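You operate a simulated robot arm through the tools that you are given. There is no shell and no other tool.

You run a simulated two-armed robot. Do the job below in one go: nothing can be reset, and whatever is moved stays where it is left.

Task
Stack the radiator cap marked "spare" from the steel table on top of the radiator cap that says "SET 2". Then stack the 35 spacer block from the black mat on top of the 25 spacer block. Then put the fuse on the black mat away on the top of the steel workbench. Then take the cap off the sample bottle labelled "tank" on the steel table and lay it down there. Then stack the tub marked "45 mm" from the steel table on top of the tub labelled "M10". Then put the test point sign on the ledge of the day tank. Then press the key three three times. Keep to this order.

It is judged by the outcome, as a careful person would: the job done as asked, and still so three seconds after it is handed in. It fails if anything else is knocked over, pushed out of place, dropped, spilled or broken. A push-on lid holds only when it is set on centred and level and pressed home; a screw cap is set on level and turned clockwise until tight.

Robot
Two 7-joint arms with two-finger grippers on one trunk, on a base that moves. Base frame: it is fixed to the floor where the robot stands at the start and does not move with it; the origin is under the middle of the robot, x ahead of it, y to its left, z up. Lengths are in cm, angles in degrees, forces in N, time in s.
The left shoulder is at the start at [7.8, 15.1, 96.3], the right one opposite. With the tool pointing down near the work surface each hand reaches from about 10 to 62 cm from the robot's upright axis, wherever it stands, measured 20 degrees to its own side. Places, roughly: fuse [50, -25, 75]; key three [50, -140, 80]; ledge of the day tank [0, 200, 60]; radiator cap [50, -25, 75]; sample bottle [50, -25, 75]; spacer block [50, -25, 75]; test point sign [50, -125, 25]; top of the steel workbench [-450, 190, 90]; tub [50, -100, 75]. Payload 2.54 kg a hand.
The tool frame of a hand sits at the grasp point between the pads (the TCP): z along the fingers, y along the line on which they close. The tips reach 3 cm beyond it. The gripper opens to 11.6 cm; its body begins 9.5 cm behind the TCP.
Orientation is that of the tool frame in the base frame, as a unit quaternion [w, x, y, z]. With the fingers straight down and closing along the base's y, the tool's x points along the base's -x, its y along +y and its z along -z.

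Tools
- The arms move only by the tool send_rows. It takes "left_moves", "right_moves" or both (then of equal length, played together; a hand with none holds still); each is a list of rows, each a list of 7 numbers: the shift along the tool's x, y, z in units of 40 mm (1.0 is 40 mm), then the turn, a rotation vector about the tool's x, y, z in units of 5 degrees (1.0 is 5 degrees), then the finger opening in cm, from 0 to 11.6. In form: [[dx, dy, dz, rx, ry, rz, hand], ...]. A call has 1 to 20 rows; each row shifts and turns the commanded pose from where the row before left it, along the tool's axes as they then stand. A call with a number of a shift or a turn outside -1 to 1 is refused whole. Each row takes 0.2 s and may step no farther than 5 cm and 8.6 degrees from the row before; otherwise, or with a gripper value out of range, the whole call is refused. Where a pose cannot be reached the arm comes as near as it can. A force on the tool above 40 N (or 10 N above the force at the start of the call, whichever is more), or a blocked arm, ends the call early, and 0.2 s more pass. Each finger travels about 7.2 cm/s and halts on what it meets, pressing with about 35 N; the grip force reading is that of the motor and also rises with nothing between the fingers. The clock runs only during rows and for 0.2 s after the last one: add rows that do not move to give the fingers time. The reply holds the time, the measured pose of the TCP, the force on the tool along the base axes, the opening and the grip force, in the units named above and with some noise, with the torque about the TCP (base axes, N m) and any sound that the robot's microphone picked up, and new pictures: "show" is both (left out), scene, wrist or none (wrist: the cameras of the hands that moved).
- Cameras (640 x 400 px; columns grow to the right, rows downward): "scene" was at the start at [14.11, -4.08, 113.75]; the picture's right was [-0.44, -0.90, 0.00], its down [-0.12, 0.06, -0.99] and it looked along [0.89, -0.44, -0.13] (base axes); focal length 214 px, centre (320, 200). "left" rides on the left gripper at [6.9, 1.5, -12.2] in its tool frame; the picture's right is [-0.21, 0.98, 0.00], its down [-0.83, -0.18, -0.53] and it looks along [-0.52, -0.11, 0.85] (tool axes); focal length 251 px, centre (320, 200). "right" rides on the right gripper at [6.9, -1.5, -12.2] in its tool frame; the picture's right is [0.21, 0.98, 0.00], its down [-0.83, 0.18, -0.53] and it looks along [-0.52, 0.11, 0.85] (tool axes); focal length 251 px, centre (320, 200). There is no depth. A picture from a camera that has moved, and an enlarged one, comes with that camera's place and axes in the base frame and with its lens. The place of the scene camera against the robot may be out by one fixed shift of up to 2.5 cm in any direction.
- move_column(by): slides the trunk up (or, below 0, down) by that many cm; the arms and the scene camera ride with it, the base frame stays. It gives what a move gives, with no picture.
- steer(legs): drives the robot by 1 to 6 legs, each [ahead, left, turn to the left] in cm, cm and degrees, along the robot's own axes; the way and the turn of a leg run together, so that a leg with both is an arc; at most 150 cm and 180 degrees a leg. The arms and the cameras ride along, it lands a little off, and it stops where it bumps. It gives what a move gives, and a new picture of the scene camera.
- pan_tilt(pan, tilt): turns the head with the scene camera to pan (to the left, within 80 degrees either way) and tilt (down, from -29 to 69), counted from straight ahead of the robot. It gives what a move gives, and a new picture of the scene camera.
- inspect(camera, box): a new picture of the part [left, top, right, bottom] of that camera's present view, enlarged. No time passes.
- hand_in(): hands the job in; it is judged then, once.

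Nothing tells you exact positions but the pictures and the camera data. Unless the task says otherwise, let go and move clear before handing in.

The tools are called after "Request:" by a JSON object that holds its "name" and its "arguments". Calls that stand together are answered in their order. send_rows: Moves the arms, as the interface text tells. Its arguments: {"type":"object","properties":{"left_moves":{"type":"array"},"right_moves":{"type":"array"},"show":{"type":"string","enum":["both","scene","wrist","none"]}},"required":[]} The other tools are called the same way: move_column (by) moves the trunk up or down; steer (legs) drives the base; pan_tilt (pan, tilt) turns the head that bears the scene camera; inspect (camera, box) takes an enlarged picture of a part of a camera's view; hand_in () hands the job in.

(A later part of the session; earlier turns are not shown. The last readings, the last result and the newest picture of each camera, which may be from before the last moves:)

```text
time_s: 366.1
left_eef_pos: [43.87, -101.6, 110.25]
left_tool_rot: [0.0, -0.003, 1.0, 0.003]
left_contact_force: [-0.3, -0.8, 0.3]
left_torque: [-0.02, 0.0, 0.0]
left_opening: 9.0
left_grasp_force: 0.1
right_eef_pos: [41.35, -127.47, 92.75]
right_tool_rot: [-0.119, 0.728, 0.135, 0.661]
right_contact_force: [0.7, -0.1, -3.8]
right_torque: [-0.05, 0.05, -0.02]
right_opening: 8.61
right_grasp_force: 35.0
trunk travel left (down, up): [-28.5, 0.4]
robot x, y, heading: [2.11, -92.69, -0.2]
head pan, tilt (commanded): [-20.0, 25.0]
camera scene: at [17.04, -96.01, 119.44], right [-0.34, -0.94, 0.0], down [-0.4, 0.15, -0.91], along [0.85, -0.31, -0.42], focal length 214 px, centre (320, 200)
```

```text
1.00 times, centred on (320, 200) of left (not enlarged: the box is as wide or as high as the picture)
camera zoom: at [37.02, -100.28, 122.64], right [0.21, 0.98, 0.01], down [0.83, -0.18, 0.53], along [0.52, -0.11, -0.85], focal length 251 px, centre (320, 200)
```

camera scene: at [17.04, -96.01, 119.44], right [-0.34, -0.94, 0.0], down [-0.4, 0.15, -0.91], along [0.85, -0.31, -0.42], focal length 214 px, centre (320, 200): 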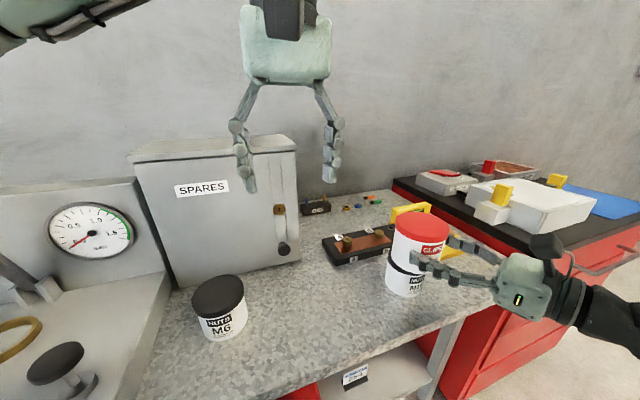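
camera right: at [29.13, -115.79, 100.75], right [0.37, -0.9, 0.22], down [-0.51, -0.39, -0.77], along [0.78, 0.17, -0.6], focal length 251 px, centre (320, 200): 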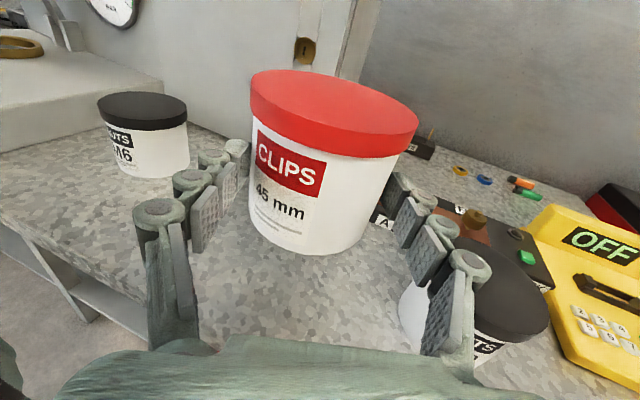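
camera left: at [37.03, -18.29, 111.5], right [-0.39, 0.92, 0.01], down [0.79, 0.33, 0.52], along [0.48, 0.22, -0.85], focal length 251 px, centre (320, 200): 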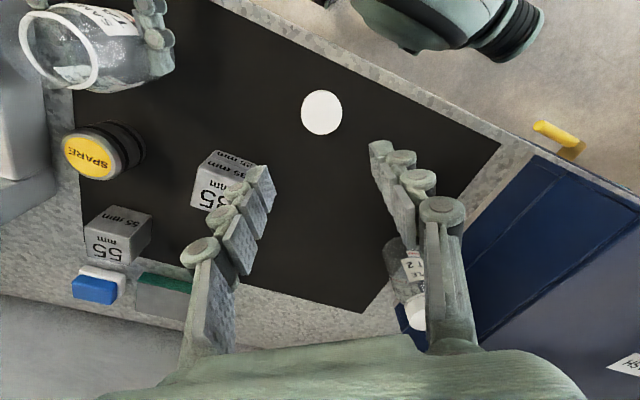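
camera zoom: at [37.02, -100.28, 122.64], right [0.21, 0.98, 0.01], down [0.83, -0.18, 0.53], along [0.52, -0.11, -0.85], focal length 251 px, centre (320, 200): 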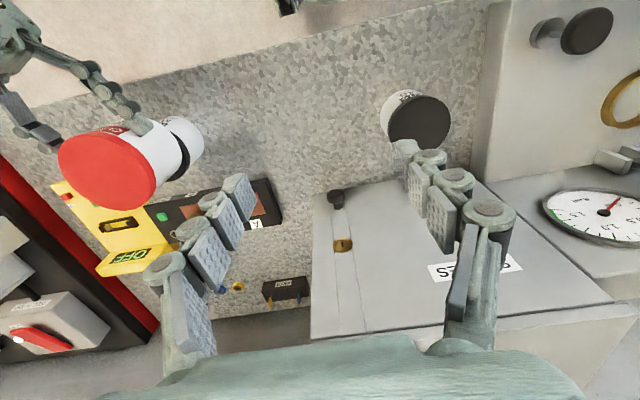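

The tub is nearly above M10; I need about 1.7 cm more forward. Shifting and checking from the side.

Request:
{"name": "send_rows", "arguments": {"right_moves": [[0.04, 0.11, 0.19, 0, 0, 0, 7.5], [0.02, 0.1, 0.19, 0, 0, 0, 7.5], [0, 0, 0, 0, 0, 0, 7.5]], "show": "wrist"}}

Request:
{"name": "inspect", "arguments": {"camera": "right", "box": [230, 180, 390, 310]}}

Request:
{"name": "inspect", "arguments": {"camera": "scene", "box": [360, 200, 480, 310]}}

```text
time_s: 366.9
left_eef_pos: [43.83, -101.65, 110.25]
left_tool_rot: [0.0, -0.002, 1.0, 0.004]
left_contact_force: [-0.9, 0.7, 0.7]
left_torque: [-0.04, -0.01, -0.02]
left_opening: 9.01
left_grasp_force: 0.2
right_eef_pos: [42.48, -127.34, 92.74]
right_tool_rot: [-0.118, 0.729, 0.134, 0.661]
right_contact_force: [0.0, -0.6, -2.4]
right_torque: [-0.04, 0.08, -0.01]
right_opening: 8.65
right_grasp_force: 35.4
right hand out of reach, approached as far as the arm can: row 2
trunk travel left (down, up): [-28.5, 0.4]
robot x, y, heading: [2.64, -92.66, 0.4]
head pan, tilt (commanded): [-20.0, 25.0]
camera right: at [31.01, -129.75, 100.75], right [0.36, -0.91, 0.22], down [-0.51, -0.39, -0.77], along [0.78, 0.17, -0.6], focal length 251 px, centre (320, 200)
```

right: 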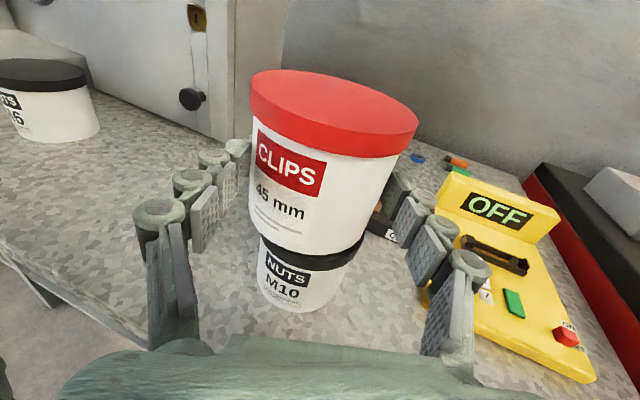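

```text
3.08 times, centred on (310, 245) of right
camera zoom: at [31.01, -129.75, 100.75], right [0.36, -0.91, 0.22], down [-0.51, -0.39, -0.77], along [0.78, 0.17, -0.6], focal length 774 px, centre (351, 62)
```

zoom: 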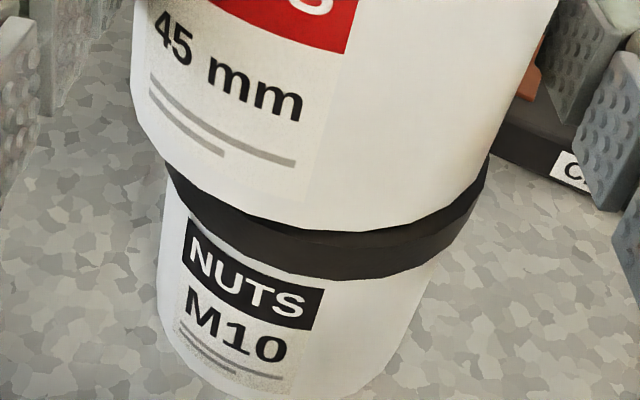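

```text
3.64 times, centred on (420, 255) of scene
camera zoom: at [17.03, -95.99, 119.44], right [-0.34, -0.94, 0.0], down [-0.4, 0.14, -0.91], along [0.85, -0.31, -0.42], focal length 780 px, centre (-44, 0)
```

zoom: 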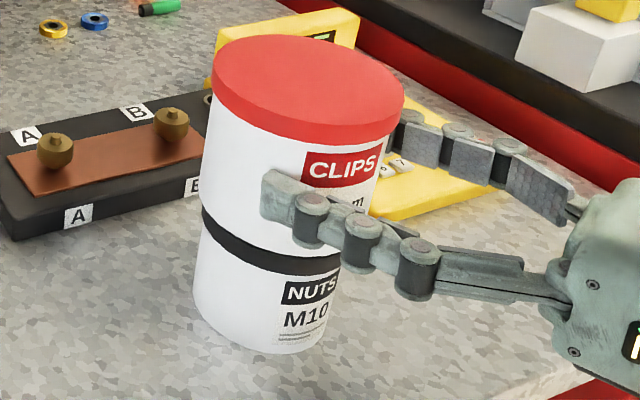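

About 6 mm forward and 4 mm right are still missing; I'll use a small base move for that.

Request:
{"name": "steer", "arguments": {"legs": [[0.7, -0.4, 0]]}}

Request:
{"name": "inspect", "arguments": {"camera": "right", "box": [230, 180, 390, 310]}}

Request:
{"name": "inspect", "arguments": {"camera": "left", "box": [20, 80, 240, 240]}}

```text
time_s: 367.6
left_eef_pos: [44.54, -102.01, 110.33]
left_tool_rot: [0.0, -0.002, 1.0, 0.004]
left_contact_force: [0.3, -0.3, 0.3]
left_torque: [0.02, 0.01, 0.0]
left_opening: 9.01
left_grasp_force: 0.0
right_eef_pos: [43.32, -127.62, 92.62]
right_tool_rot: [-0.118, 0.729, 0.134, 0.661]
right_contact_force: [-0.6, 0.5, -4.4]
right_torque: [-0.04, 0.06, 0.06]
right_opening: 8.63
right_grasp_force: 35.7
trunk travel left (down, up): [-28.5, 0.4]
robot x, y, heading: [3.45, -93.16, 0.2]
head pan, tilt (commanded): [-20.0, 25.0]
camera scene: at [17.77, -96.41, 119.43], right [-0.34, -0.94, 0.0], down [-0.4, 0.15, -0.91], along [0.85, -0.31, -0.42], focal length 214 px, centre (320, 200)
```

scene: 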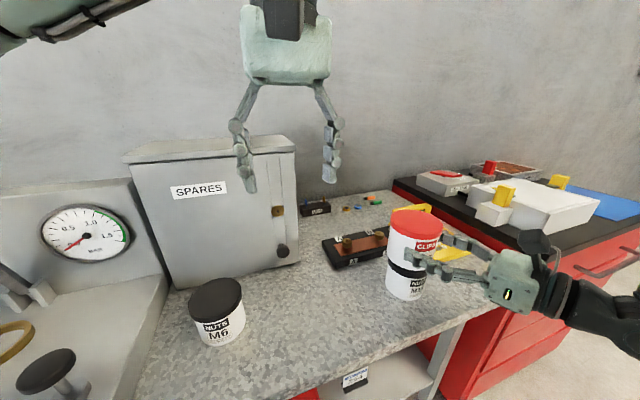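

```text
3.08 times, centred on (310, 245) of right
camera zoom: at [31.73, -130.17, 100.73], right [0.36, -0.91, 0.22], down [-0.51, -0.39, -0.77], along [0.78, 0.17, -0.6], focal length 774 px, centre (351, 62)
```

zoom: 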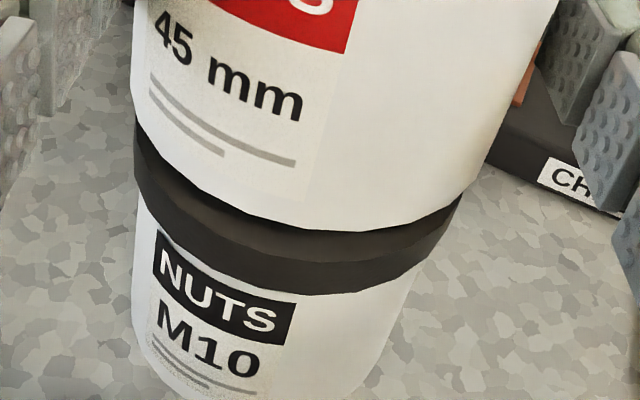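

```text
2.50 times, centred on (130, 160) of left
camera zoom: at [37.75, -100.68, 122.63], right [0.21, 0.98, 0.01], down [0.83, -0.18, 0.53], along [0.52, -0.11, -0.85], focal length 629 px, centre (795, 300)
```

zoom: 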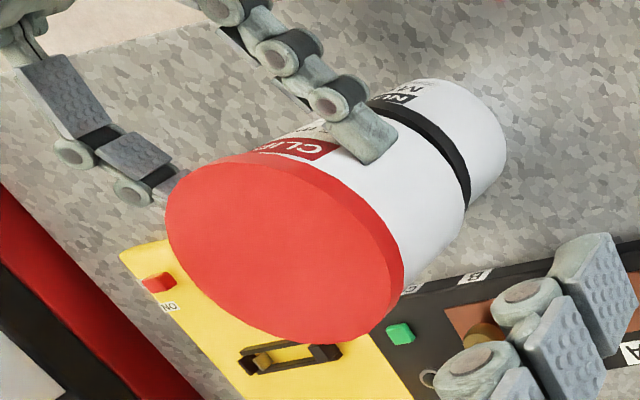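

Aligned well within a few millimetres. Lowering gently onto the M10 lid.

Request:
{"name": "send_rows", "arguments": {"right_moves": [[-0.1, -0.05, 0, 0, 0, 0, 7.5], [0, 0, 0, 0, 0, 0, 7.5]], "show": "none"}}

Request:
{"name": "send_rows", "arguments": {"right_moves": [[-0.06, 0, 0, 0, 0, 0, 7.5], [0, 0, 0, 0, 0, 0, 7.5]], "show": "none"}}

Request:
{"name": "inspect", "arguments": {"camera": "right", "box": [230, 180, 390, 310]}}

```text
time_s: 368.2
left_eef_pos: [44.49, -101.96, 110.22]
left_tool_rot: [0.001, -0.002, 1.0, 0.004]
left_contact_force: [1.0, 0.0, -0.3]
left_torque: [0.0, 0.0, -0.02]
left_opening: 9.0
left_grasp_force: 0.0
right_eef_pos: [43.09, -127.5, 92.37]
right_tool_rot: [-0.118, 0.729, 0.135, 0.661]
right_contact_force: [-0.5, 0.1, -2.4]
right_torque: [-0.02, 0.11, -0.02]
right_opening: 8.63
right_grasp_force: 34.8
trunk travel left (down, up): [-28.5, 0.4]
robot x, y, heading: [2.89, -93.04, 0.1]
head pan, tilt (commanded): [-20.0, 25.0]
```

```text
time_s: 368.8
left_eef_pos: [44.6, -102.03, 110.24]
left_tool_rot: [0.001, -0.002, 1.0, 0.004]
left_contact_force: [0.3, 0.0, 0.3]
left_torque: [-0.04, 0.0, 0.03]
left_opening: 9.0
left_grasp_force: 0.0
right_eef_pos: [43.0, -127.58, 92.18]
right_tool_rot: [-0.117, 0.728, 0.134, 0.662]
right_contact_force: [-0.8, 0.0, -4.2]
right_torque: [-0.06, 0.08, 0.04]
right_opening: 8.64
right_grasp_force: 35.4
trunk travel left (down, up): [-28.5, 0.4]
robot x, y, heading: [3.41, -92.9, 0.1]
head pan, tilt (commanded): [-20.0, 25.0]
```

```text
3.08 times, centred on (310, 245) of right
camera zoom: at [31.62, -130.1, 100.12], right [0.36, -0.91, 0.22], down [-0.51, -0.39, -0.77], along [0.78, 0.17, -0.6], focal length 774 px, centre (351, 62)
```

zoom: 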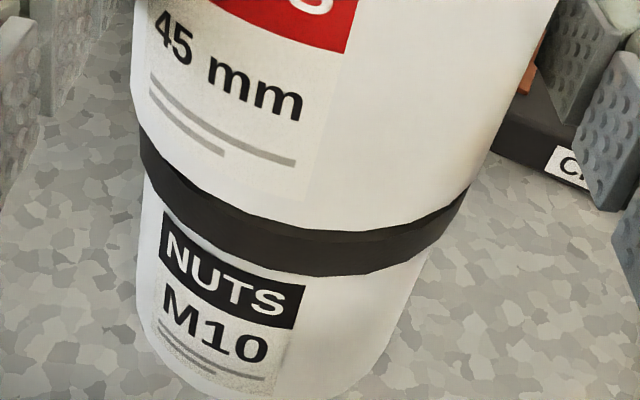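

Request:
{"name": "send_rows", "arguments": {"right_moves": [[-0.04, 0, 0, 0, 0, 0, 7.5], [0, 0, 0, 0, 0, 0, 7.5]], "show": "none"}}

Request:
{"name": "send_rows", "arguments": {"right_moves": [[-0.04, 0, 0, 0, 0, 0, 7.5], [0, 0, 0, 0, 0, 0, 7.5]], "show": "none"}}

Request:
{"name": "send_rows", "arguments": {"right_moves": [[-0.04, 0, 0, 0, 0, 0, 7.5], [0, 0, 0, 0, 0, 0, 7.5]], "show": "none"}}

```text
time_s: 369.4
left_eef_pos: [44.51, -102.04, 110.21]
left_tool_rot: [0.0, -0.003, 1.0, 0.004]
left_contact_force: [0.3, -0.2, 0.3]
left_torque: [0.01, 0.04, 0.04]
left_opening: 8.99
left_grasp_force: 0.1
right_eef_pos: [43.01, -127.49, 91.88]
right_tool_rot: [-0.118, 0.728, 0.135, 0.661]
right_contact_force: [-1.1, -0.9, -2.6]
right_torque: [0.0, 0.12, -0.01]
right_opening: 8.62
right_grasp_force: 35.3
trunk travel left (down, up): [-28.5, 0.4]
robot x, y, heading: [3.45, -93.29, 0.1]
head pan, tilt (commanded): [-20.0, 25.0]
```

```text
time_s: 370.0
left_eef_pos: [44.47, -102.04, 110.24]
left_tool_rot: [0.0, -0.003, 1.0, 0.003]
left_contact_force: [-0.4, 0.1, 0.0]
left_torque: [0.0, -0.01, 0.0]
left_opening: 9.01
left_grasp_force: 0.1
right_eef_pos: [42.92, -127.5, 91.9]
right_tool_rot: [-0.117, 0.727, 0.134, 0.663]
right_contact_force: [1.5, -2.5, 8.3]
right_torque: [0.2, 0.11, -0.02]
right_opening: 8.62
right_grasp_force: 35.2
trunk travel left (down, up): [-28.5, 0.4]
robot x, y, heading: [3.28, -93.13, 0.1]
head pan, tilt (commanded): [-20.0, 25.0]
```

```text
time_s: 370.6
left_eef_pos: [44.38, -102.02, 110.36]
left_tool_rot: [0.001, -0.003, 1.0, 0.003]
left_contact_force: [-0.6, 0.2, 0.0]
left_torque: [0.0, -0.02, -0.02]
left_opening: 9.01
left_grasp_force: 0.0
right_eef_pos: [43.05, -127.41, 91.77]
right_tool_rot: [-0.118, 0.726, 0.135, 0.663]
right_contact_force: [0.7, -4.1, 19.1]
right_torque: [0.33, -0.21, -0.01]
right_opening: 8.59
right_grasp_force: 35.0
trunk travel left (down, up): [-28.5, 0.4]
robot x, y, heading: [3.29, -93.38, 0.1]
head pan, tilt (commanded): [-20.0, 25.0]
```

Contact. Easing and opening the right hand slowly.

Request:
{"name": "send_rows", "arguments": {"right_moves": [[0.05, 0, 0, 0, 0, 0, 7.5], [0, 0, 0, 0, 0, 0, 7.5], [0, 0, 0, 0, 0, 0, 8.9], [0, 0, 0, 0, 0, 0, 9.5], [0, 0, 0, 0, 0, 0, 10.5], [0, 0, 0, 0, 0, 0, 11.6], [0, 0, 0, 0, 0, 0, 11.6]], "show": "both"}}

Request:
{"name": "inspect", "arguments": {"camera": "right", "box": [230, 60, 430, 310]}}

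```text
time_s: 372.2
left_eef_pos: [44.49, -102.07, 110.34]
left_tool_rot: [0.001, -0.002, 1.0, 0.004]
left_contact_force: [0.0, 0.3, 0.0]
left_torque: [-0.04, -0.01, 0.03]
left_opening: 9.0
left_grasp_force: 0.1
right_eef_pos: [43.02, -127.55, 91.86]
right_tool_rot: [-0.118, 0.729, 0.135, 0.661]
right_contact_force: [-0.6, 1.0, 0.0]
right_torque: [-0.01, -0.02, 0.03]
right_opening: 11.59
right_grasp_force: 0.1
trunk travel left (down, up): [-28.5, 0.4]
robot x, y, heading: [3.54, -93.35, -0.2]
head pan, tilt (commanded): [-20.0, 25.0]
camera scene: at [17.71, -96.38, 119.44], right [-0.34, -0.94, 0.0], down [-0.4, 0.14, -0.91], along [0.85, -0.31, -0.42], focal length 214 px, centre (320, 200)
camera right: at [31.58, -130.05, 99.82], right [0.36, -0.91, 0.22], down [-0.51, -0.39, -0.77], along [0.78, 0.17, -0.6], focal length 251 px, centre (320, 200)
```

scene: 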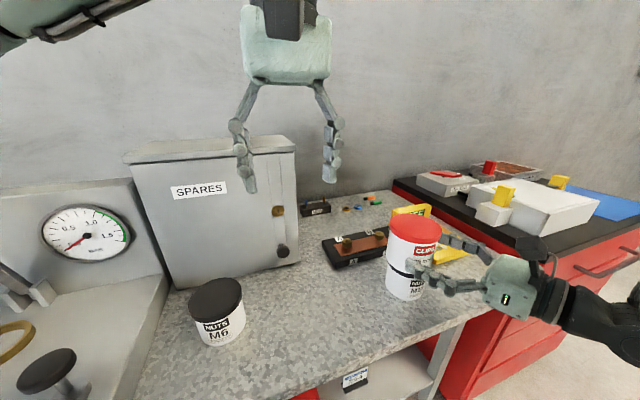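
right: 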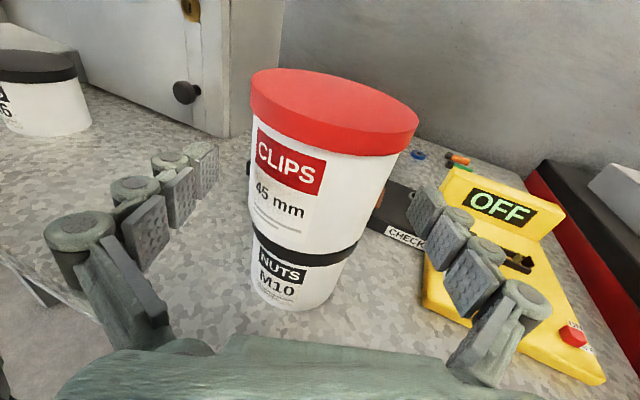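

```text
1.60 times, centred on (330, 185) of right
camera zoom: at [31.58, -130.05, 99.82], right [0.36, -0.91, 0.22], down [-0.51, -0.39, -0.77], along [0.78, 0.17, -0.6], focal length 402 px, centre (304, 224)
```

zoom: 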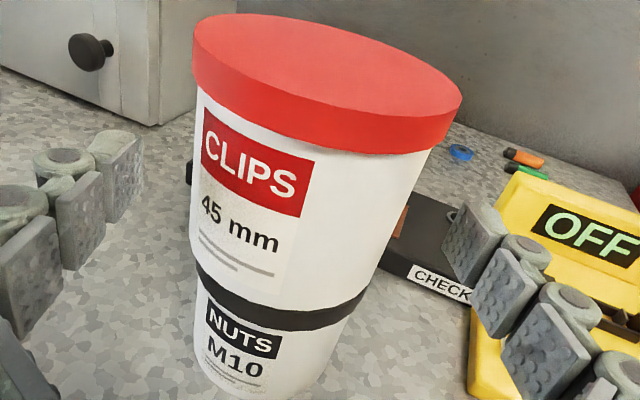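

The tubs are stacked. Backing the hand straight out.

Request:
{"name": "steer", "arguments": {"legs": [[-14, -5.3, 0], [-14, 0, 0]]}}

Request:
{"name": "inspect", "arguments": {"camera": "scene", "box": [300, 150, 520, 290]}}

```text
time_s: 374.5
left_eef_pos: [16.97, -107.4, 110.28]
left_tool_rot: [0.001, -0.002, 1.0, 0.004]
left_contact_force: [0.5, 0.0, 0.6]
left_torque: [-0.01, -0.06, 0.0]
left_opening: 8.99
left_grasp_force: 0.0
right_eef_pos: [15.4, -132.95, 91.83]
right_tool_rot: [-0.117, 0.729, 0.134, 0.661]
right_contact_force: [0.4, -0.3, 0.0]
right_torque: [0.04, 0.0, -0.03]
right_opening: 11.59
right_grasp_force: 0.1
trunk travel left (down, up): [-28.5, 0.4]
robot x, y, heading: [-24.42, -98.61, -0.1]
head pan, tilt (commanded): [-20.0, 25.0]
camera scene: at [-9.92, -101.79, 119.46], right [-0.34, -0.94, 0.0], down [-0.4, 0.15, -0.91], along [0.85, -0.31, -0.42], focal length 214 px, centre (320, 200)
```

scene: 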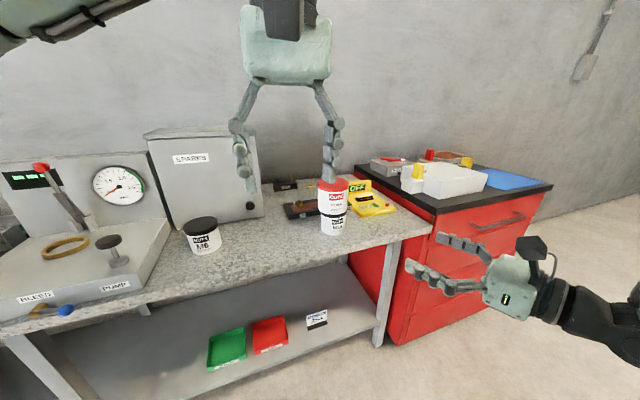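

```text
2.86 times, centred on (410, 220) of scene
camera zoom: at [-9.92, -101.79, 119.46], right [-0.34, -0.94, 0.0], down [-0.4, 0.15, -0.91], along [0.85, -0.31, -0.42], focal length 613 px, centre (63, 143)
```

zoom: 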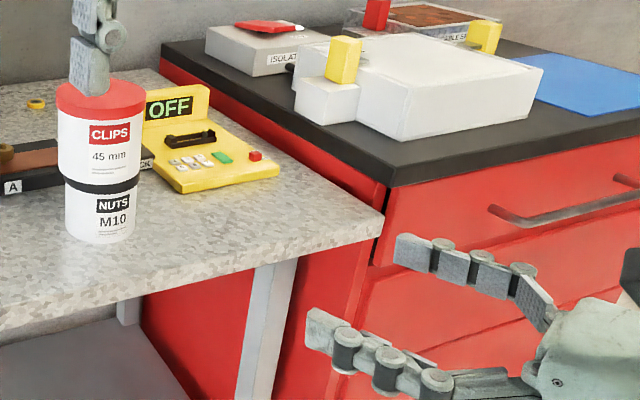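

The stack is fine. Next the TEST POINT sign on the lower shelf: I'll lower the trunk so the forward-pointing right hand can reach down under the table.

Request:
{"name": "move_column", "arguments": {"by": -27}}

Request:
{"name": "pan_tilt", "arguments": {"pan": -25, "tilt": 35}}

```text
time_s: 377.3
left_eef_pos: [16.94, -107.5, 83.39]
left_tool_rot: [0.002, -0.001, 1.0, 0.003]
left_contact_force: [0.3, 0.1, -0.6]
left_torque: [0.03, 0.02, -0.03]
left_opening: 9.01
left_grasp_force: 0.0
right_eef_pos: [15.49, -132.95, 64.8]
right_tool_rot: [-0.118, 0.728, 0.134, 0.662]
right_contact_force: [0.0, 0.4, -0.1]
right_torque: [0.02, 0.0, 0.01]
right_opening: 11.59
right_grasp_force: 0.0
trunk travel left (down, up): [-1.5, 27.4]
robot x, y, heading: [-24.28, -98.74, -0.4]
head pan, tilt (commanded): [-20.0, 25.0]
```

```text
time_s: 378.0
left_eef_pos: [16.91, -107.48, 83.34]
left_tool_rot: [0.0, -0.002, 1.0, 0.003]
left_contact_force: [-0.4, -0.5, -0.1]
left_torque: [0.0, 0.0, -0.01]
left_opening: 8.95
left_grasp_force: 0.1
right_eef_pos: [15.44, -132.93, 64.76]
right_tool_rot: [-0.118, 0.728, 0.134, 0.662]
right_contact_force: [0.0, -0.4, 0.2]
right_torque: [0.02, -0.01, 0.0]
right_opening: 11.62
right_grasp_force: 0.2
trunk travel left (down, up): [-1.5, 27.4]
robot x, y, heading: [-24.16, -98.87, -0.4]
head pan, tilt (commanded): [-25.0, 35.0]
camera scene: at [-10.52, -102.36, 90.87], right [-0.43, -0.91, 0.0], down [-0.52, 0.24, -0.82], along [0.74, -0.35, -0.57], focal length 214 px, centre (320, 200)
```

scene: 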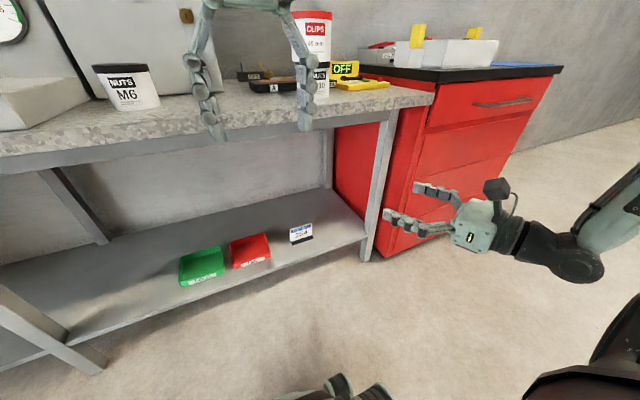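

The sign is at about [51.5,-122.6], ~9 cm wide, facing me. I'll lower the right hand in free space first.

Request:
{"name": "send_rows", "arguments": {"right_moves": [[-0.9, 0, 0, 0, 0, 0, 11.6], [-0.9, 0, 0, 0, 0, 0, 11.6], [-0.9, 0, 0, 0, 0, 0, 11.6], [-0.9, 0, 0, 0, 0, 0, 11.6], [-0.9, 0, 0, 0, 0, 0, 11.6]], "show": "scene"}}

```text
time_s: 379.2
left_eef_pos: [17.0, -107.35, 83.29]
left_tool_rot: [0.0, -0.001, 1.0, 0.004]
left_contact_force: [0.0, -0.4, -0.3]
left_torque: [-0.01, -0.03, 0.0]
left_opening: 9.01
left_grasp_force: 0.0
right_eef_pos: [13.83, -133.48, 46.81]
right_tool_rot: [-0.118, 0.728, 0.135, 0.662]
right_contact_force: [-0.4, 0.3, 0.2]
right_torque: [0.0, -0.02, -0.01]
right_opening: 11.6
right_grasp_force: 0.0
trunk travel left (down, up): [-1.5, 27.4]
robot x, y, heading: [-24.2, -98.56, -0.2]
head pan, tilt (commanded): [-25.0, 35.0]
camera scene: at [-10.53, -102.35, 90.87], right [-0.43, -0.91, 0.0], down [-0.52, 0.24, -0.82], along [0.74, -0.35, -0.57], focal length 214 px, centre (320, 200)
```

scene: 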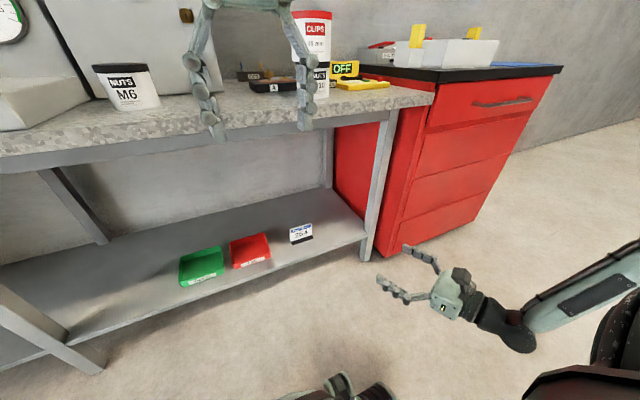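

Request:
{"name": "send_rows", "arguments": {"right_moves": [[0, 0, 0, -1, 0, 0, 11.6], [0, 0, 0, -1, 0, 0, 11.6], [0, 0, 0, -1, 0, 0, 11.6], [0, 0, 0, -1, 0, 0, 11.6], [0, 0, 0, 0, -1, 0, 11.6], [0, 0, 0, 0, -1, 0, 11.6], [0, 0, 0, 0, -1, 0, 11.6], [0, 0, 0, 0, -1, 0, 11.6]], "show": "both"}}

```text
time_s: 381.0
left_eef_pos: [17.03, -107.38, 83.34]
left_tool_rot: [0.0, -0.002, 1.0, 0.003]
left_contact_force: [0.3, -0.2, 0.5]
left_torque: [-0.01, 0.04, -0.01]
left_opening: 9.02
left_grasp_force: 0.1
right_eef_pos: [13.9, -133.63, 46.84]
right_tool_rot: [0.014, 0.844, 0.015, 0.536]
right_contact_force: [0.4, -0.2, -0.6]
right_torque: [0.0, -0.01, 0.01]
right_opening: 11.61
right_grasp_force: 0.0
trunk travel left (down, up): [-1.5, 27.4]
robot x, y, heading: [-23.98, -98.8, -0.0]
head pan, tilt (commanded): [-25.0, 35.0]
camera scene: at [-10.53, -102.36, 90.86], right [-0.43, -0.91, 0.0], down [-0.52, 0.24, -0.82], along [0.74, -0.35, -0.57], focal length 214 px, centre (320, 200)
camera right: at [5.5, -131.72, 58.19], right [0.1, -0.97, 0.23], down [-0.83, -0.21, -0.51], along [0.54, -0.14, -0.83], focal length 251 px, centre (320, 200)
```

scene: 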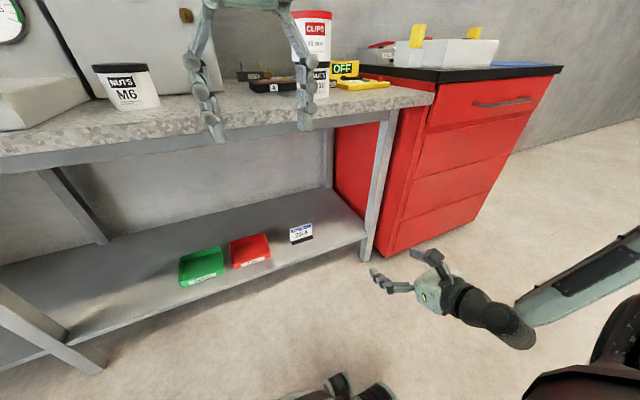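
right: 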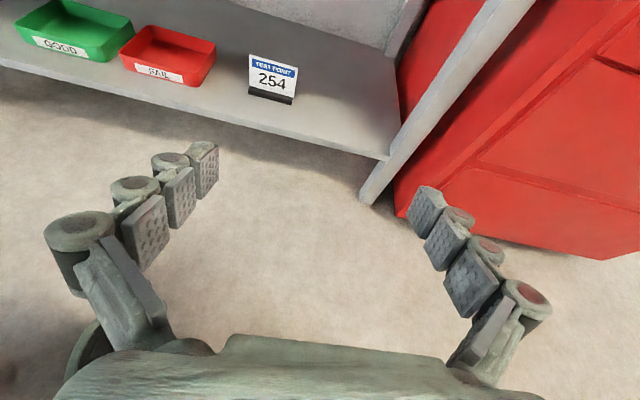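

Request:
{"name": "inspect", "arguments": {"camera": "scene", "box": [270, 210, 330, 260]}}

Request:
{"name": "inspect", "arguments": {"camera": "right", "box": [220, 30, 330, 130]}}

```text
8.00 times, centred on (300, 235) of scene
camera zoom: at [-10.53, -102.36, 90.86], right [-0.43, -0.91, 0.0], down [-0.52, 0.24, -0.82], along [0.74, -0.35, -0.57], focal length 1716 px, centre (480, -80)
```

zoom: 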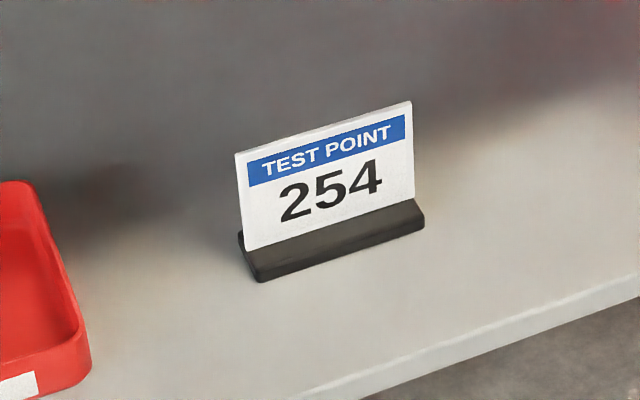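

```text
4.00 times, centred on (275, 80) of right
camera zoom: at [5.5, -131.72, 58.19], right [0.1, -0.97, 0.23], down [-0.83, -0.21, -0.51], along [0.54, -0.14, -0.83], focal length 1006 px, centre (500, 680)
```

zoom: 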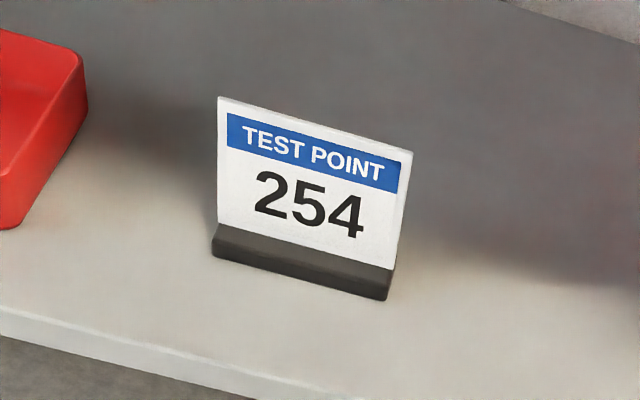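

I've located the sign: plate from y≈-119.2 to -128.9, x≈55, shelf z≈21, sign top z≈29. I'll lower the right hand to that level in free space.

Request:
{"name": "send_rows", "arguments": {"right_moves": [[-0.86, -0.04, 0.4, 0, 0, 0, 11.6], [-0.86, -0.04, 0.4, 0, 0, 0, 11.6], [-0.86, -0.04, 0.4, 0, 0, 0, 11.6], [-0.86, -0.04, 0.4, 0, 0, 0, 11.6], [-0.7, -0.04, 0.32, 0, 0, 0, 11.6]], "show": "both"}}

```text
time_s: 382.2
left_eef_pos: [16.95, -107.44, 83.25]
left_tool_rot: [0.001, -0.002, 1.0, 0.003]
left_contact_force: [-0.1, 0.7, 0.4]
left_torque: [0.01, 0.01, -0.01]
left_opening: 8.99
left_grasp_force: 0.1
right_eef_pos: [13.77, -133.57, 28.64]
right_tool_rot: [0.013, 0.844, 0.016, 0.536]
right_contact_force: [-0.3, -0.1, -0.5]
right_torque: [0.01, 0.03, 0.0]
right_opening: 11.62
right_grasp_force: 0.1
trunk travel left (down, up): [-1.5, 27.4]
robot x, y, heading: [-24.46, -98.8, -0.2]
head pan, tilt (commanded): [-25.0, 35.0]
camera scene: at [-10.53, -102.35, 90.87], right [-0.43, -0.91, 0.0], down [-0.52, 0.24, -0.82], along [0.74, -0.35, -0.57], focal length 214 px, centre (320, 200)
camera right: at [5.47, -131.69, 39.93], right [0.1, -0.97, 0.23], down [-0.83, -0.21, -0.51], along [0.55, -0.14, -0.83], focal length 251 px, centre (320, 200)
```

scene: 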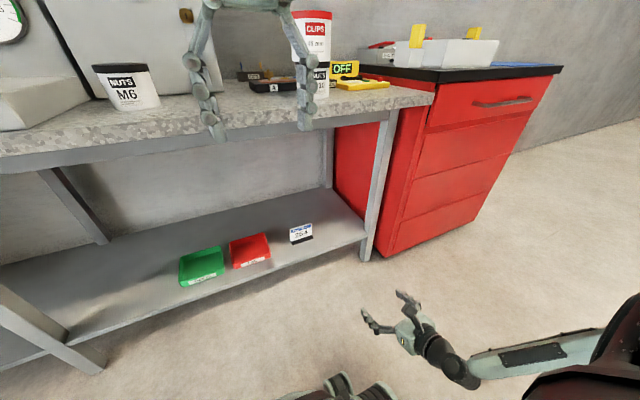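
right: 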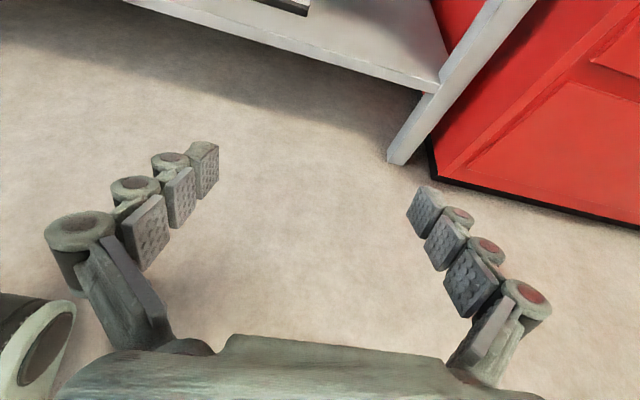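

Request:
{"name": "send_rows", "arguments": {"right_moves": [[0.38, 0, 0.81, 0, 0, 0, 11.6], [0.38, 0, 0.81, 0, 0, 0, 11.6], [0.38, 0, 0.81, 0, 0, 0, 11.6], [0.38, 0, 0.81, 0, 0, 0, 11.6], [0.38, 0, 0.81, 0, 0, 0, 11.6]], "show": "both"}}

```text
time_s: 383.4
left_eef_pos: [16.88, -107.43, 83.24]
left_tool_rot: [0.001, -0.002, 1.0, 0.004]
left_contact_force: [0.0, -0.7, 0.2]
left_torque: [-0.02, 0.01, 0.02]
left_opening: 8.99
left_grasp_force: 0.1
right_eef_pos: [28.05, -133.59, 28.69]
right_tool_rot: [0.013, 0.844, 0.016, 0.536]
right_contact_force: [0.3, 0.0, 0.1]
right_torque: [-0.03, 0.0, 0.0]
right_opening: 11.6
right_grasp_force: 0.1
right hand out of reach, approached as far as the arm can: row 5
trunk travel left (down, up): [-1.5, 27.4]
robot x, y, heading: [-24.1, -98.35, -0.2]
head pan, tilt (commanded): [-25.0, 35.0]
camera scene: at [-10.53, -102.36, 90.87], right [-0.43, -0.91, 0.0], down [-0.52, 0.24, -0.82], along [0.74, -0.35, -0.57], focal length 214 px, centre (320, 200)
camera right: at [19.66, -131.69, 40.02], right [0.1, -0.97, 0.23], down [-0.83, -0.21, -0.51], along [0.55, -0.14, -0.83], focal length 251 px, centre (320, 200)
```

scene: 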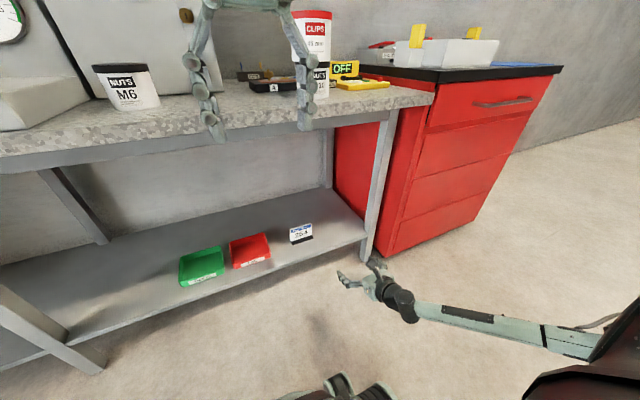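
right: 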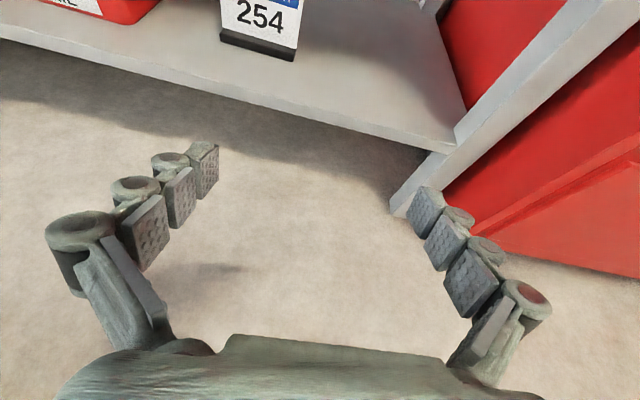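

The arm can extend enough. Before driving in, I'll raise the left hand well clear of the table top.

Request:
{"name": "send_rows", "arguments": {"left_moves": [[0.3, 0, -0.9, 0, 0, 0, 9.0], [0.3, 0, -0.9, 0, 0, 0, 9.0], [0.3, 0, -0.9, 0, 0, 0, 9.0], [0.3, 0, -0.9, 0, 0, 0, 9.0], [0.3, 0, -0.9, 0, 0, 0, 9.0], [0.3, 0, -0.9, 0, 0, 0, 9.0]], "show": "none"}}

Request:
{"name": "steer", "arguments": {"legs": [[0, 9.4, 0.2], [11, 0, 0]]}}

Request:
{"name": "inspect", "arguments": {"camera": "right", "box": [0, 0, 640, 400]}}

```text
time_s: 384.8
left_eef_pos: [10.48, -107.29, 103.84]
left_tool_rot: [-0.001, -0.001, 1.0, 0.0]
left_contact_force: [4.2, 2.4, -1.4]
left_torque: [-0.31, 0.4, 0.01]
left_opening: 9.01
left_grasp_force: 0.0
left hand out of reach, approached as far as the arm can: row 6
right_eef_pos: [28.01, -133.68, 28.54]
right_tool_rot: [0.014, 0.845, 0.016, 0.534]
right_contact_force: [0.7, 0.6, -0.5]
right_torque: [0.02, -0.02, 0.01]
right_opening: 11.61
right_grasp_force: 0.0
trunk travel left (down, up): [-1.5, 27.4]
robot x, y, heading: [-24.02, -98.48, -0.4]
head pan, tilt (commanded): [-25.0, 35.0]
```

```text
time_s: 387.1
left_eef_pos: [21.3, -98.27, 103.97]
left_tool_rot: [0.002, -0.003, 1.0, 0.002]
left_contact_force: [-0.2, -0.8, -0.6]
left_torque: [0.0, -0.02, -0.02]
left_opening: 8.98
left_grasp_force: 0.0
right_eef_pos: [39.26, -124.3, 28.79]
right_tool_rot: [0.012, 0.844, 0.017, 0.537]
right_contact_force: [-0.1, 0.3, -0.3]
right_torque: [-0.03, 0.0, -0.01]
right_opening: 11.6
right_grasp_force: 0.0
trunk travel left (down, up): [-1.5, 27.4]
robot x, y, heading: [-13.19, -89.52, 0.0]
head pan, tilt (commanded): [-25.0, 35.0]
camera scene: at [0.63, -93.21, 90.87], right [-0.42, -0.91, 0.0], down [-0.52, 0.24, -0.82], along [0.74, -0.35, -0.57], focal length 214 px, centre (320, 200)
```

scene: 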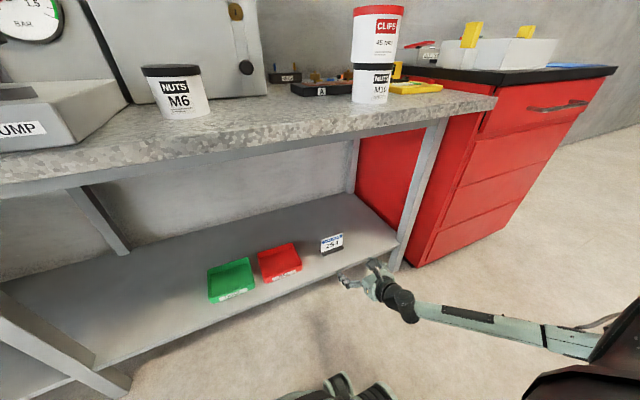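

```text
1.00 times, centred on (320, 200) of right (not enlarged: the box is as wide or as high as the picture)
camera zoom: at [30.87, -122.45, 40.02], right [0.1, -0.97, 0.23], down [-0.83, -0.21, -0.51], along [0.55, -0.14, -0.83], focal length 251 px, centre (320, 200)
```

zoom: 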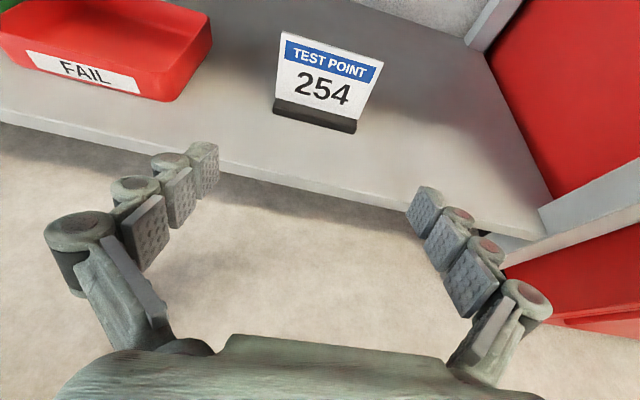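

Request:
{"name": "send_rows", "arguments": {"right_moves": [[-0.26, -0.04, 0.12, 0, 0, 0, 11.6], [-0.26, -0.04, 0.12, 0, 0, 0, 11.6], [0, 0, 0, 0, 0, 0, 11.6]], "show": "none"}}

Request:
{"name": "steer", "arguments": {"legs": [[8, 0, 0]]}}

Request:
{"name": "inspect", "arguments": {"camera": "right", "box": [0, 0, 640, 400]}}

```text
time_s: 387.9
left_eef_pos: [21.3, -98.34, 103.91]
left_tool_rot: [0.001, -0.004, 1.0, 0.001]
left_contact_force: [0.3, 0.1, 0.1]
left_torque: [-0.05, 0.02, 0.01]
left_opening: 9.0
left_grasp_force: 0.0
right_eef_pos: [38.84, -124.05, 26.47]
right_tool_rot: [0.012, 0.844, 0.017, 0.536]
right_contact_force: [0.4, 0.3, 0.7]
right_torque: [-0.01, -0.01, -0.02]
right_opening: 11.62
right_grasp_force: 0.2
trunk travel left (down, up): [-1.5, 27.4]
robot x, y, heading: [-13.33, -89.79, 0.0]
head pan, tilt (commanded): [-25.0, 35.0]
```

```text
time_s: 389.0
left_eef_pos: [29.09, -98.25, 103.95]
left_tool_rot: [0.001, -0.004, 1.0, 0.002]
left_contact_force: [-0.4, -0.9, -0.1]
left_torque: [-0.01, -0.02, -0.01]
left_opening: 8.99
left_grasp_force: 0.0
right_eef_pos: [46.95, -123.87, 26.49]
right_tool_rot: [0.011, 0.843, 0.018, 0.537]
right_contact_force: [-0.5, 0.0, 0.7]
right_torque: [0.01, 0.02, 0.03]
right_opening: 11.59
right_grasp_force: 0.0
trunk travel left (down, up): [-1.5, 27.4]
robot x, y, heading: [-5.33, -89.44, 0.1]
head pan, tilt (commanded): [-25.0, 35.0]
camera scene: at [8.47, -93.17, 90.87], right [-0.42, -0.91, 0.0], down [-0.52, 0.24, -0.82], along [0.74, -0.34, -0.57], focal length 214 px, centre (320, 200)
```

scene: 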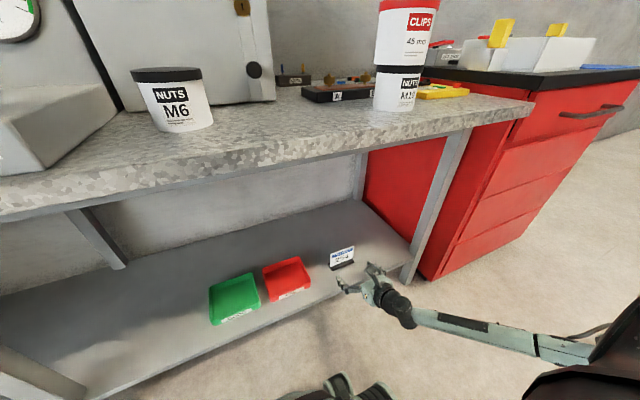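

```text
1.00 times, centred on (320, 200) of right (not enlarged: the box is as wide or as high as the picture)
camera zoom: at [38.53, -122.05, 37.78], right [0.11, -0.97, 0.23], down [-0.83, -0.22, -0.51], along [0.55, -0.14, -0.83], focal length 251 px, centre (320, 200)
```

zoom: 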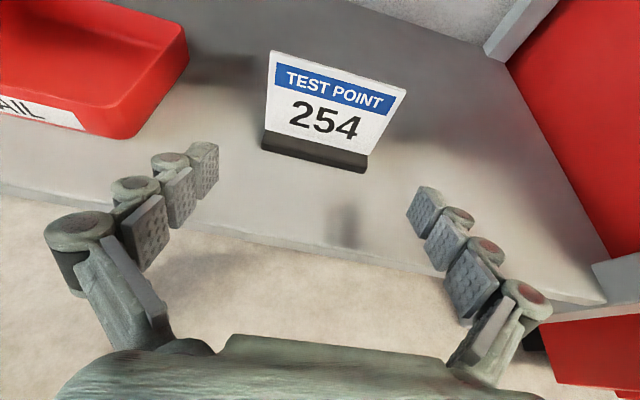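

Centred within 2 mm. Driving the last 6 cm so the fingers straddle the sign.

Request:
{"name": "steer", "arguments": {"legs": [[6.2, -0.1, 0]]}}

Request:
{"name": "inspect", "arguments": {"camera": "right", "box": [0, 0, 640, 400]}}

```text
time_s: 389.9
left_eef_pos: [35.27, -98.23, 103.94]
left_tool_rot: [0.002, -0.004, 1.0, 0.002]
left_contact_force: [-0.5, 1.1, -0.2]
left_torque: [0.01, -0.02, 0.0]
left_opening: 9.01
left_grasp_force: 0.1
right_eef_pos: [52.95, -124.01, 26.42]
right_tool_rot: [0.012, 0.844, 0.017, 0.536]
right_contact_force: [1.1, 0.2, 0.3]
right_torque: [0.02, 0.01, -0.04]
right_opening: 11.6
right_grasp_force: 0.1
trunk travel left (down, up): [-1.5, 27.4]
robot x, y, heading: [1.11, -89.56, -0.0]
head pan, tilt (commanded): [-25.0, 35.0]
camera scene: at [14.56, -93.27, 90.87], right [-0.42, -0.91, 0.0], down [-0.52, 0.24, -0.82], along [0.74, -0.34, -0.57], focal length 214 px, centre (320, 200)
```

scene: 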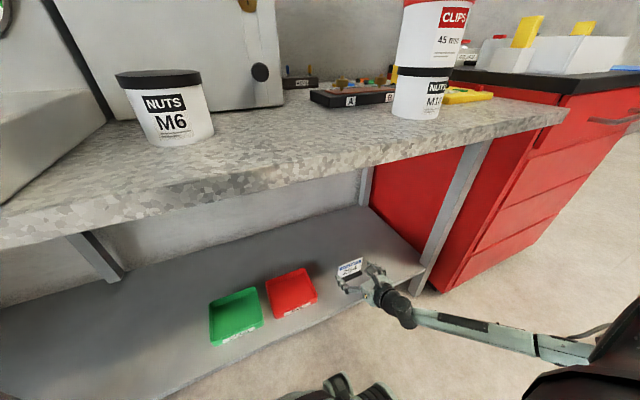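

```text
1.00 times, centred on (320, 200) of right (not enlarged: the box is as wide or as high as the picture)
camera zoom: at [44.6, -122.16, 37.78], right [0.11, -0.97, 0.23], down [-0.83, -0.21, -0.51], along [0.55, -0.14, -0.83], focal length 251 px, centre (320, 200)
```

zoom: 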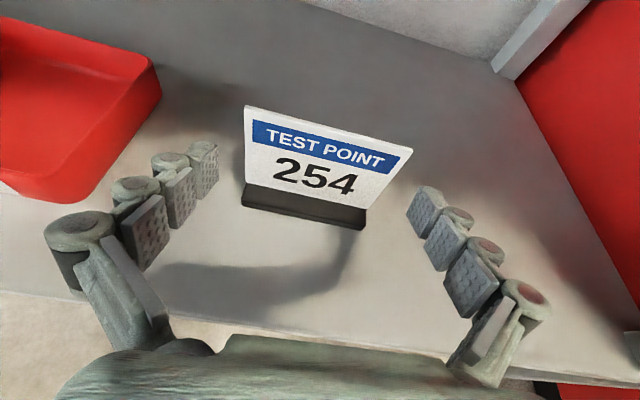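

Request:
{"name": "steer", "arguments": {"legs": [[1.3, 0, 0]]}}

Request:
{"name": "send_rows", "arguments": {"right_moves": [[0, 0, 0, 0, 0, 0, 10.6], [0, 0, 0, 0, 0, 0, 10.0], [0, 0, 0, 0, 0, 0, 9.0], [0, 0, 0, 0, 0, 0, 8.5], [0, 0, 0, 0, 0, 0, 8.5]], "show": "wrist"}}

```text
time_s: 390.7
left_eef_pos: [36.53, -98.36, 103.98]
left_tool_rot: [0.002, -0.005, 1.0, 0.002]
left_contact_force: [-0.6, -0.2, 0.1]
left_torque: [-0.02, 0.01, 0.03]
left_opening: 9.01
left_grasp_force: 0.0
right_eef_pos: [54.12, -124.06, 26.4]
right_tool_rot: [0.012, 0.843, 0.017, 0.537]
right_contact_force: [-0.1, -0.4, -0.1]
right_torque: [0.0, -0.01, -0.01]
right_opening: 11.62
right_grasp_force: 0.1
trunk travel left (down, up): [-1.5, 27.4]
robot x, y, heading: [2.1, -89.64, 0.2]
head pan, tilt (commanded): [-25.0, 35.0]
camera scene: at [15.84, -93.27, 90.87], right [-0.42, -0.91, 0.0], down [-0.52, 0.24, -0.82], along [0.74, -0.34, -0.57], focal length 214 px, centre (320, 200)
```

scene: 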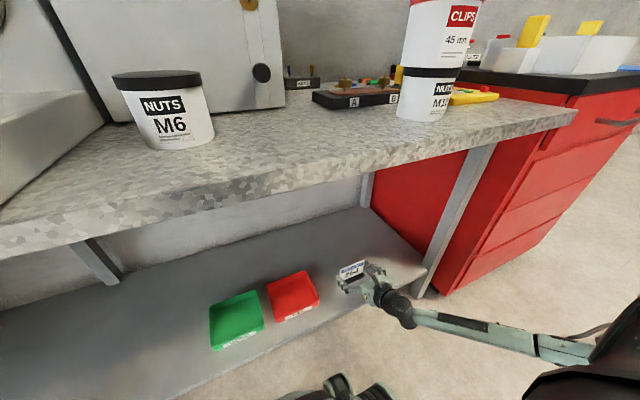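

```text
time_s: 391.9
left_eef_pos: [36.54, -98.35, 103.92]
left_tool_rot: [0.002, -0.004, 1.0, 0.002]
left_contact_force: [0.8, 0.4, -0.2]
left_torque: [0.0, 0.01, -0.01]
left_opening: 8.99
left_grasp_force: 0.1
right_eef_pos: [54.2, -123.99, 26.47]
right_tool_rot: [0.012, 0.844, 0.017, 0.536]
right_contact_force: [-1.0, -0.5, 1.5]
right_torque: [-0.03, 0.04, -0.02]
right_opening: 9.89
right_grasp_force: 34.4
trunk travel left (down, up): [-1.5, 27.4]
robot x, y, heading: [2.22, -89.98, -0.2]
head pan, tilt (commanded): [-25.0, 35.0]
camera right: at [45.88, -122.15, 37.8], right [0.11, -0.97, 0.23], down [-0.83, -0.21, -0.51], along [0.55, -0.14, -0.83], focal length 251 px, centre (320, 200)
```

right: 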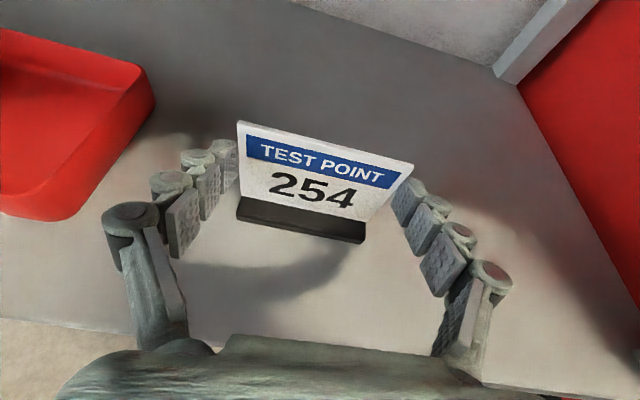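

The sign is gripped by its side edges. I'll lift it with the trunk column, keeping the arm pose fixed.

Request:
{"name": "move_column", "arguments": {"by": 4}}

Request:
{"name": "inspect", "arguments": {"camera": "right", "box": [0, 0, 640, 400]}}

```text
time_s: 392.7
left_eef_pos: [36.63, -98.37, 108.01]
left_tool_rot: [0.002, -0.004, 1.0, 0.002]
left_contact_force: [0.3, -0.6, 0.6]
left_torque: [0.01, -0.01, 0.0]
left_opening: 9.01
left_grasp_force: 0.1
right_eef_pos: [54.13, -123.97, 30.37]
right_tool_rot: [0.012, 0.844, 0.017, 0.536]
right_contact_force: [-0.3, -0.1, -0.7]
right_torque: [0.0, 0.02, -0.01]
right_opening: 9.91
right_grasp_force: 35.2
trunk travel left (down, up): [-5.5, 23.4]
robot x, y, heading: [2.37, -89.58, 0.1]
head pan, tilt (commanded): [-25.0, 35.0]
```

```text
1.00 times, centred on (320, 200) of right (not enlarged: the box is as wide or as high as the picture)
camera zoom: at [45.88, -122.15, 41.75], right [0.11, -0.97, 0.23], down [-0.83, -0.21, -0.51], along [0.55, -0.14, -0.83], focal length 251 px, centre (320, 200)
```

zoom: 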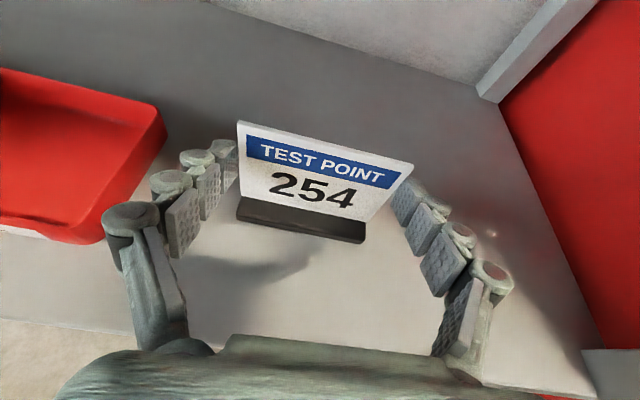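

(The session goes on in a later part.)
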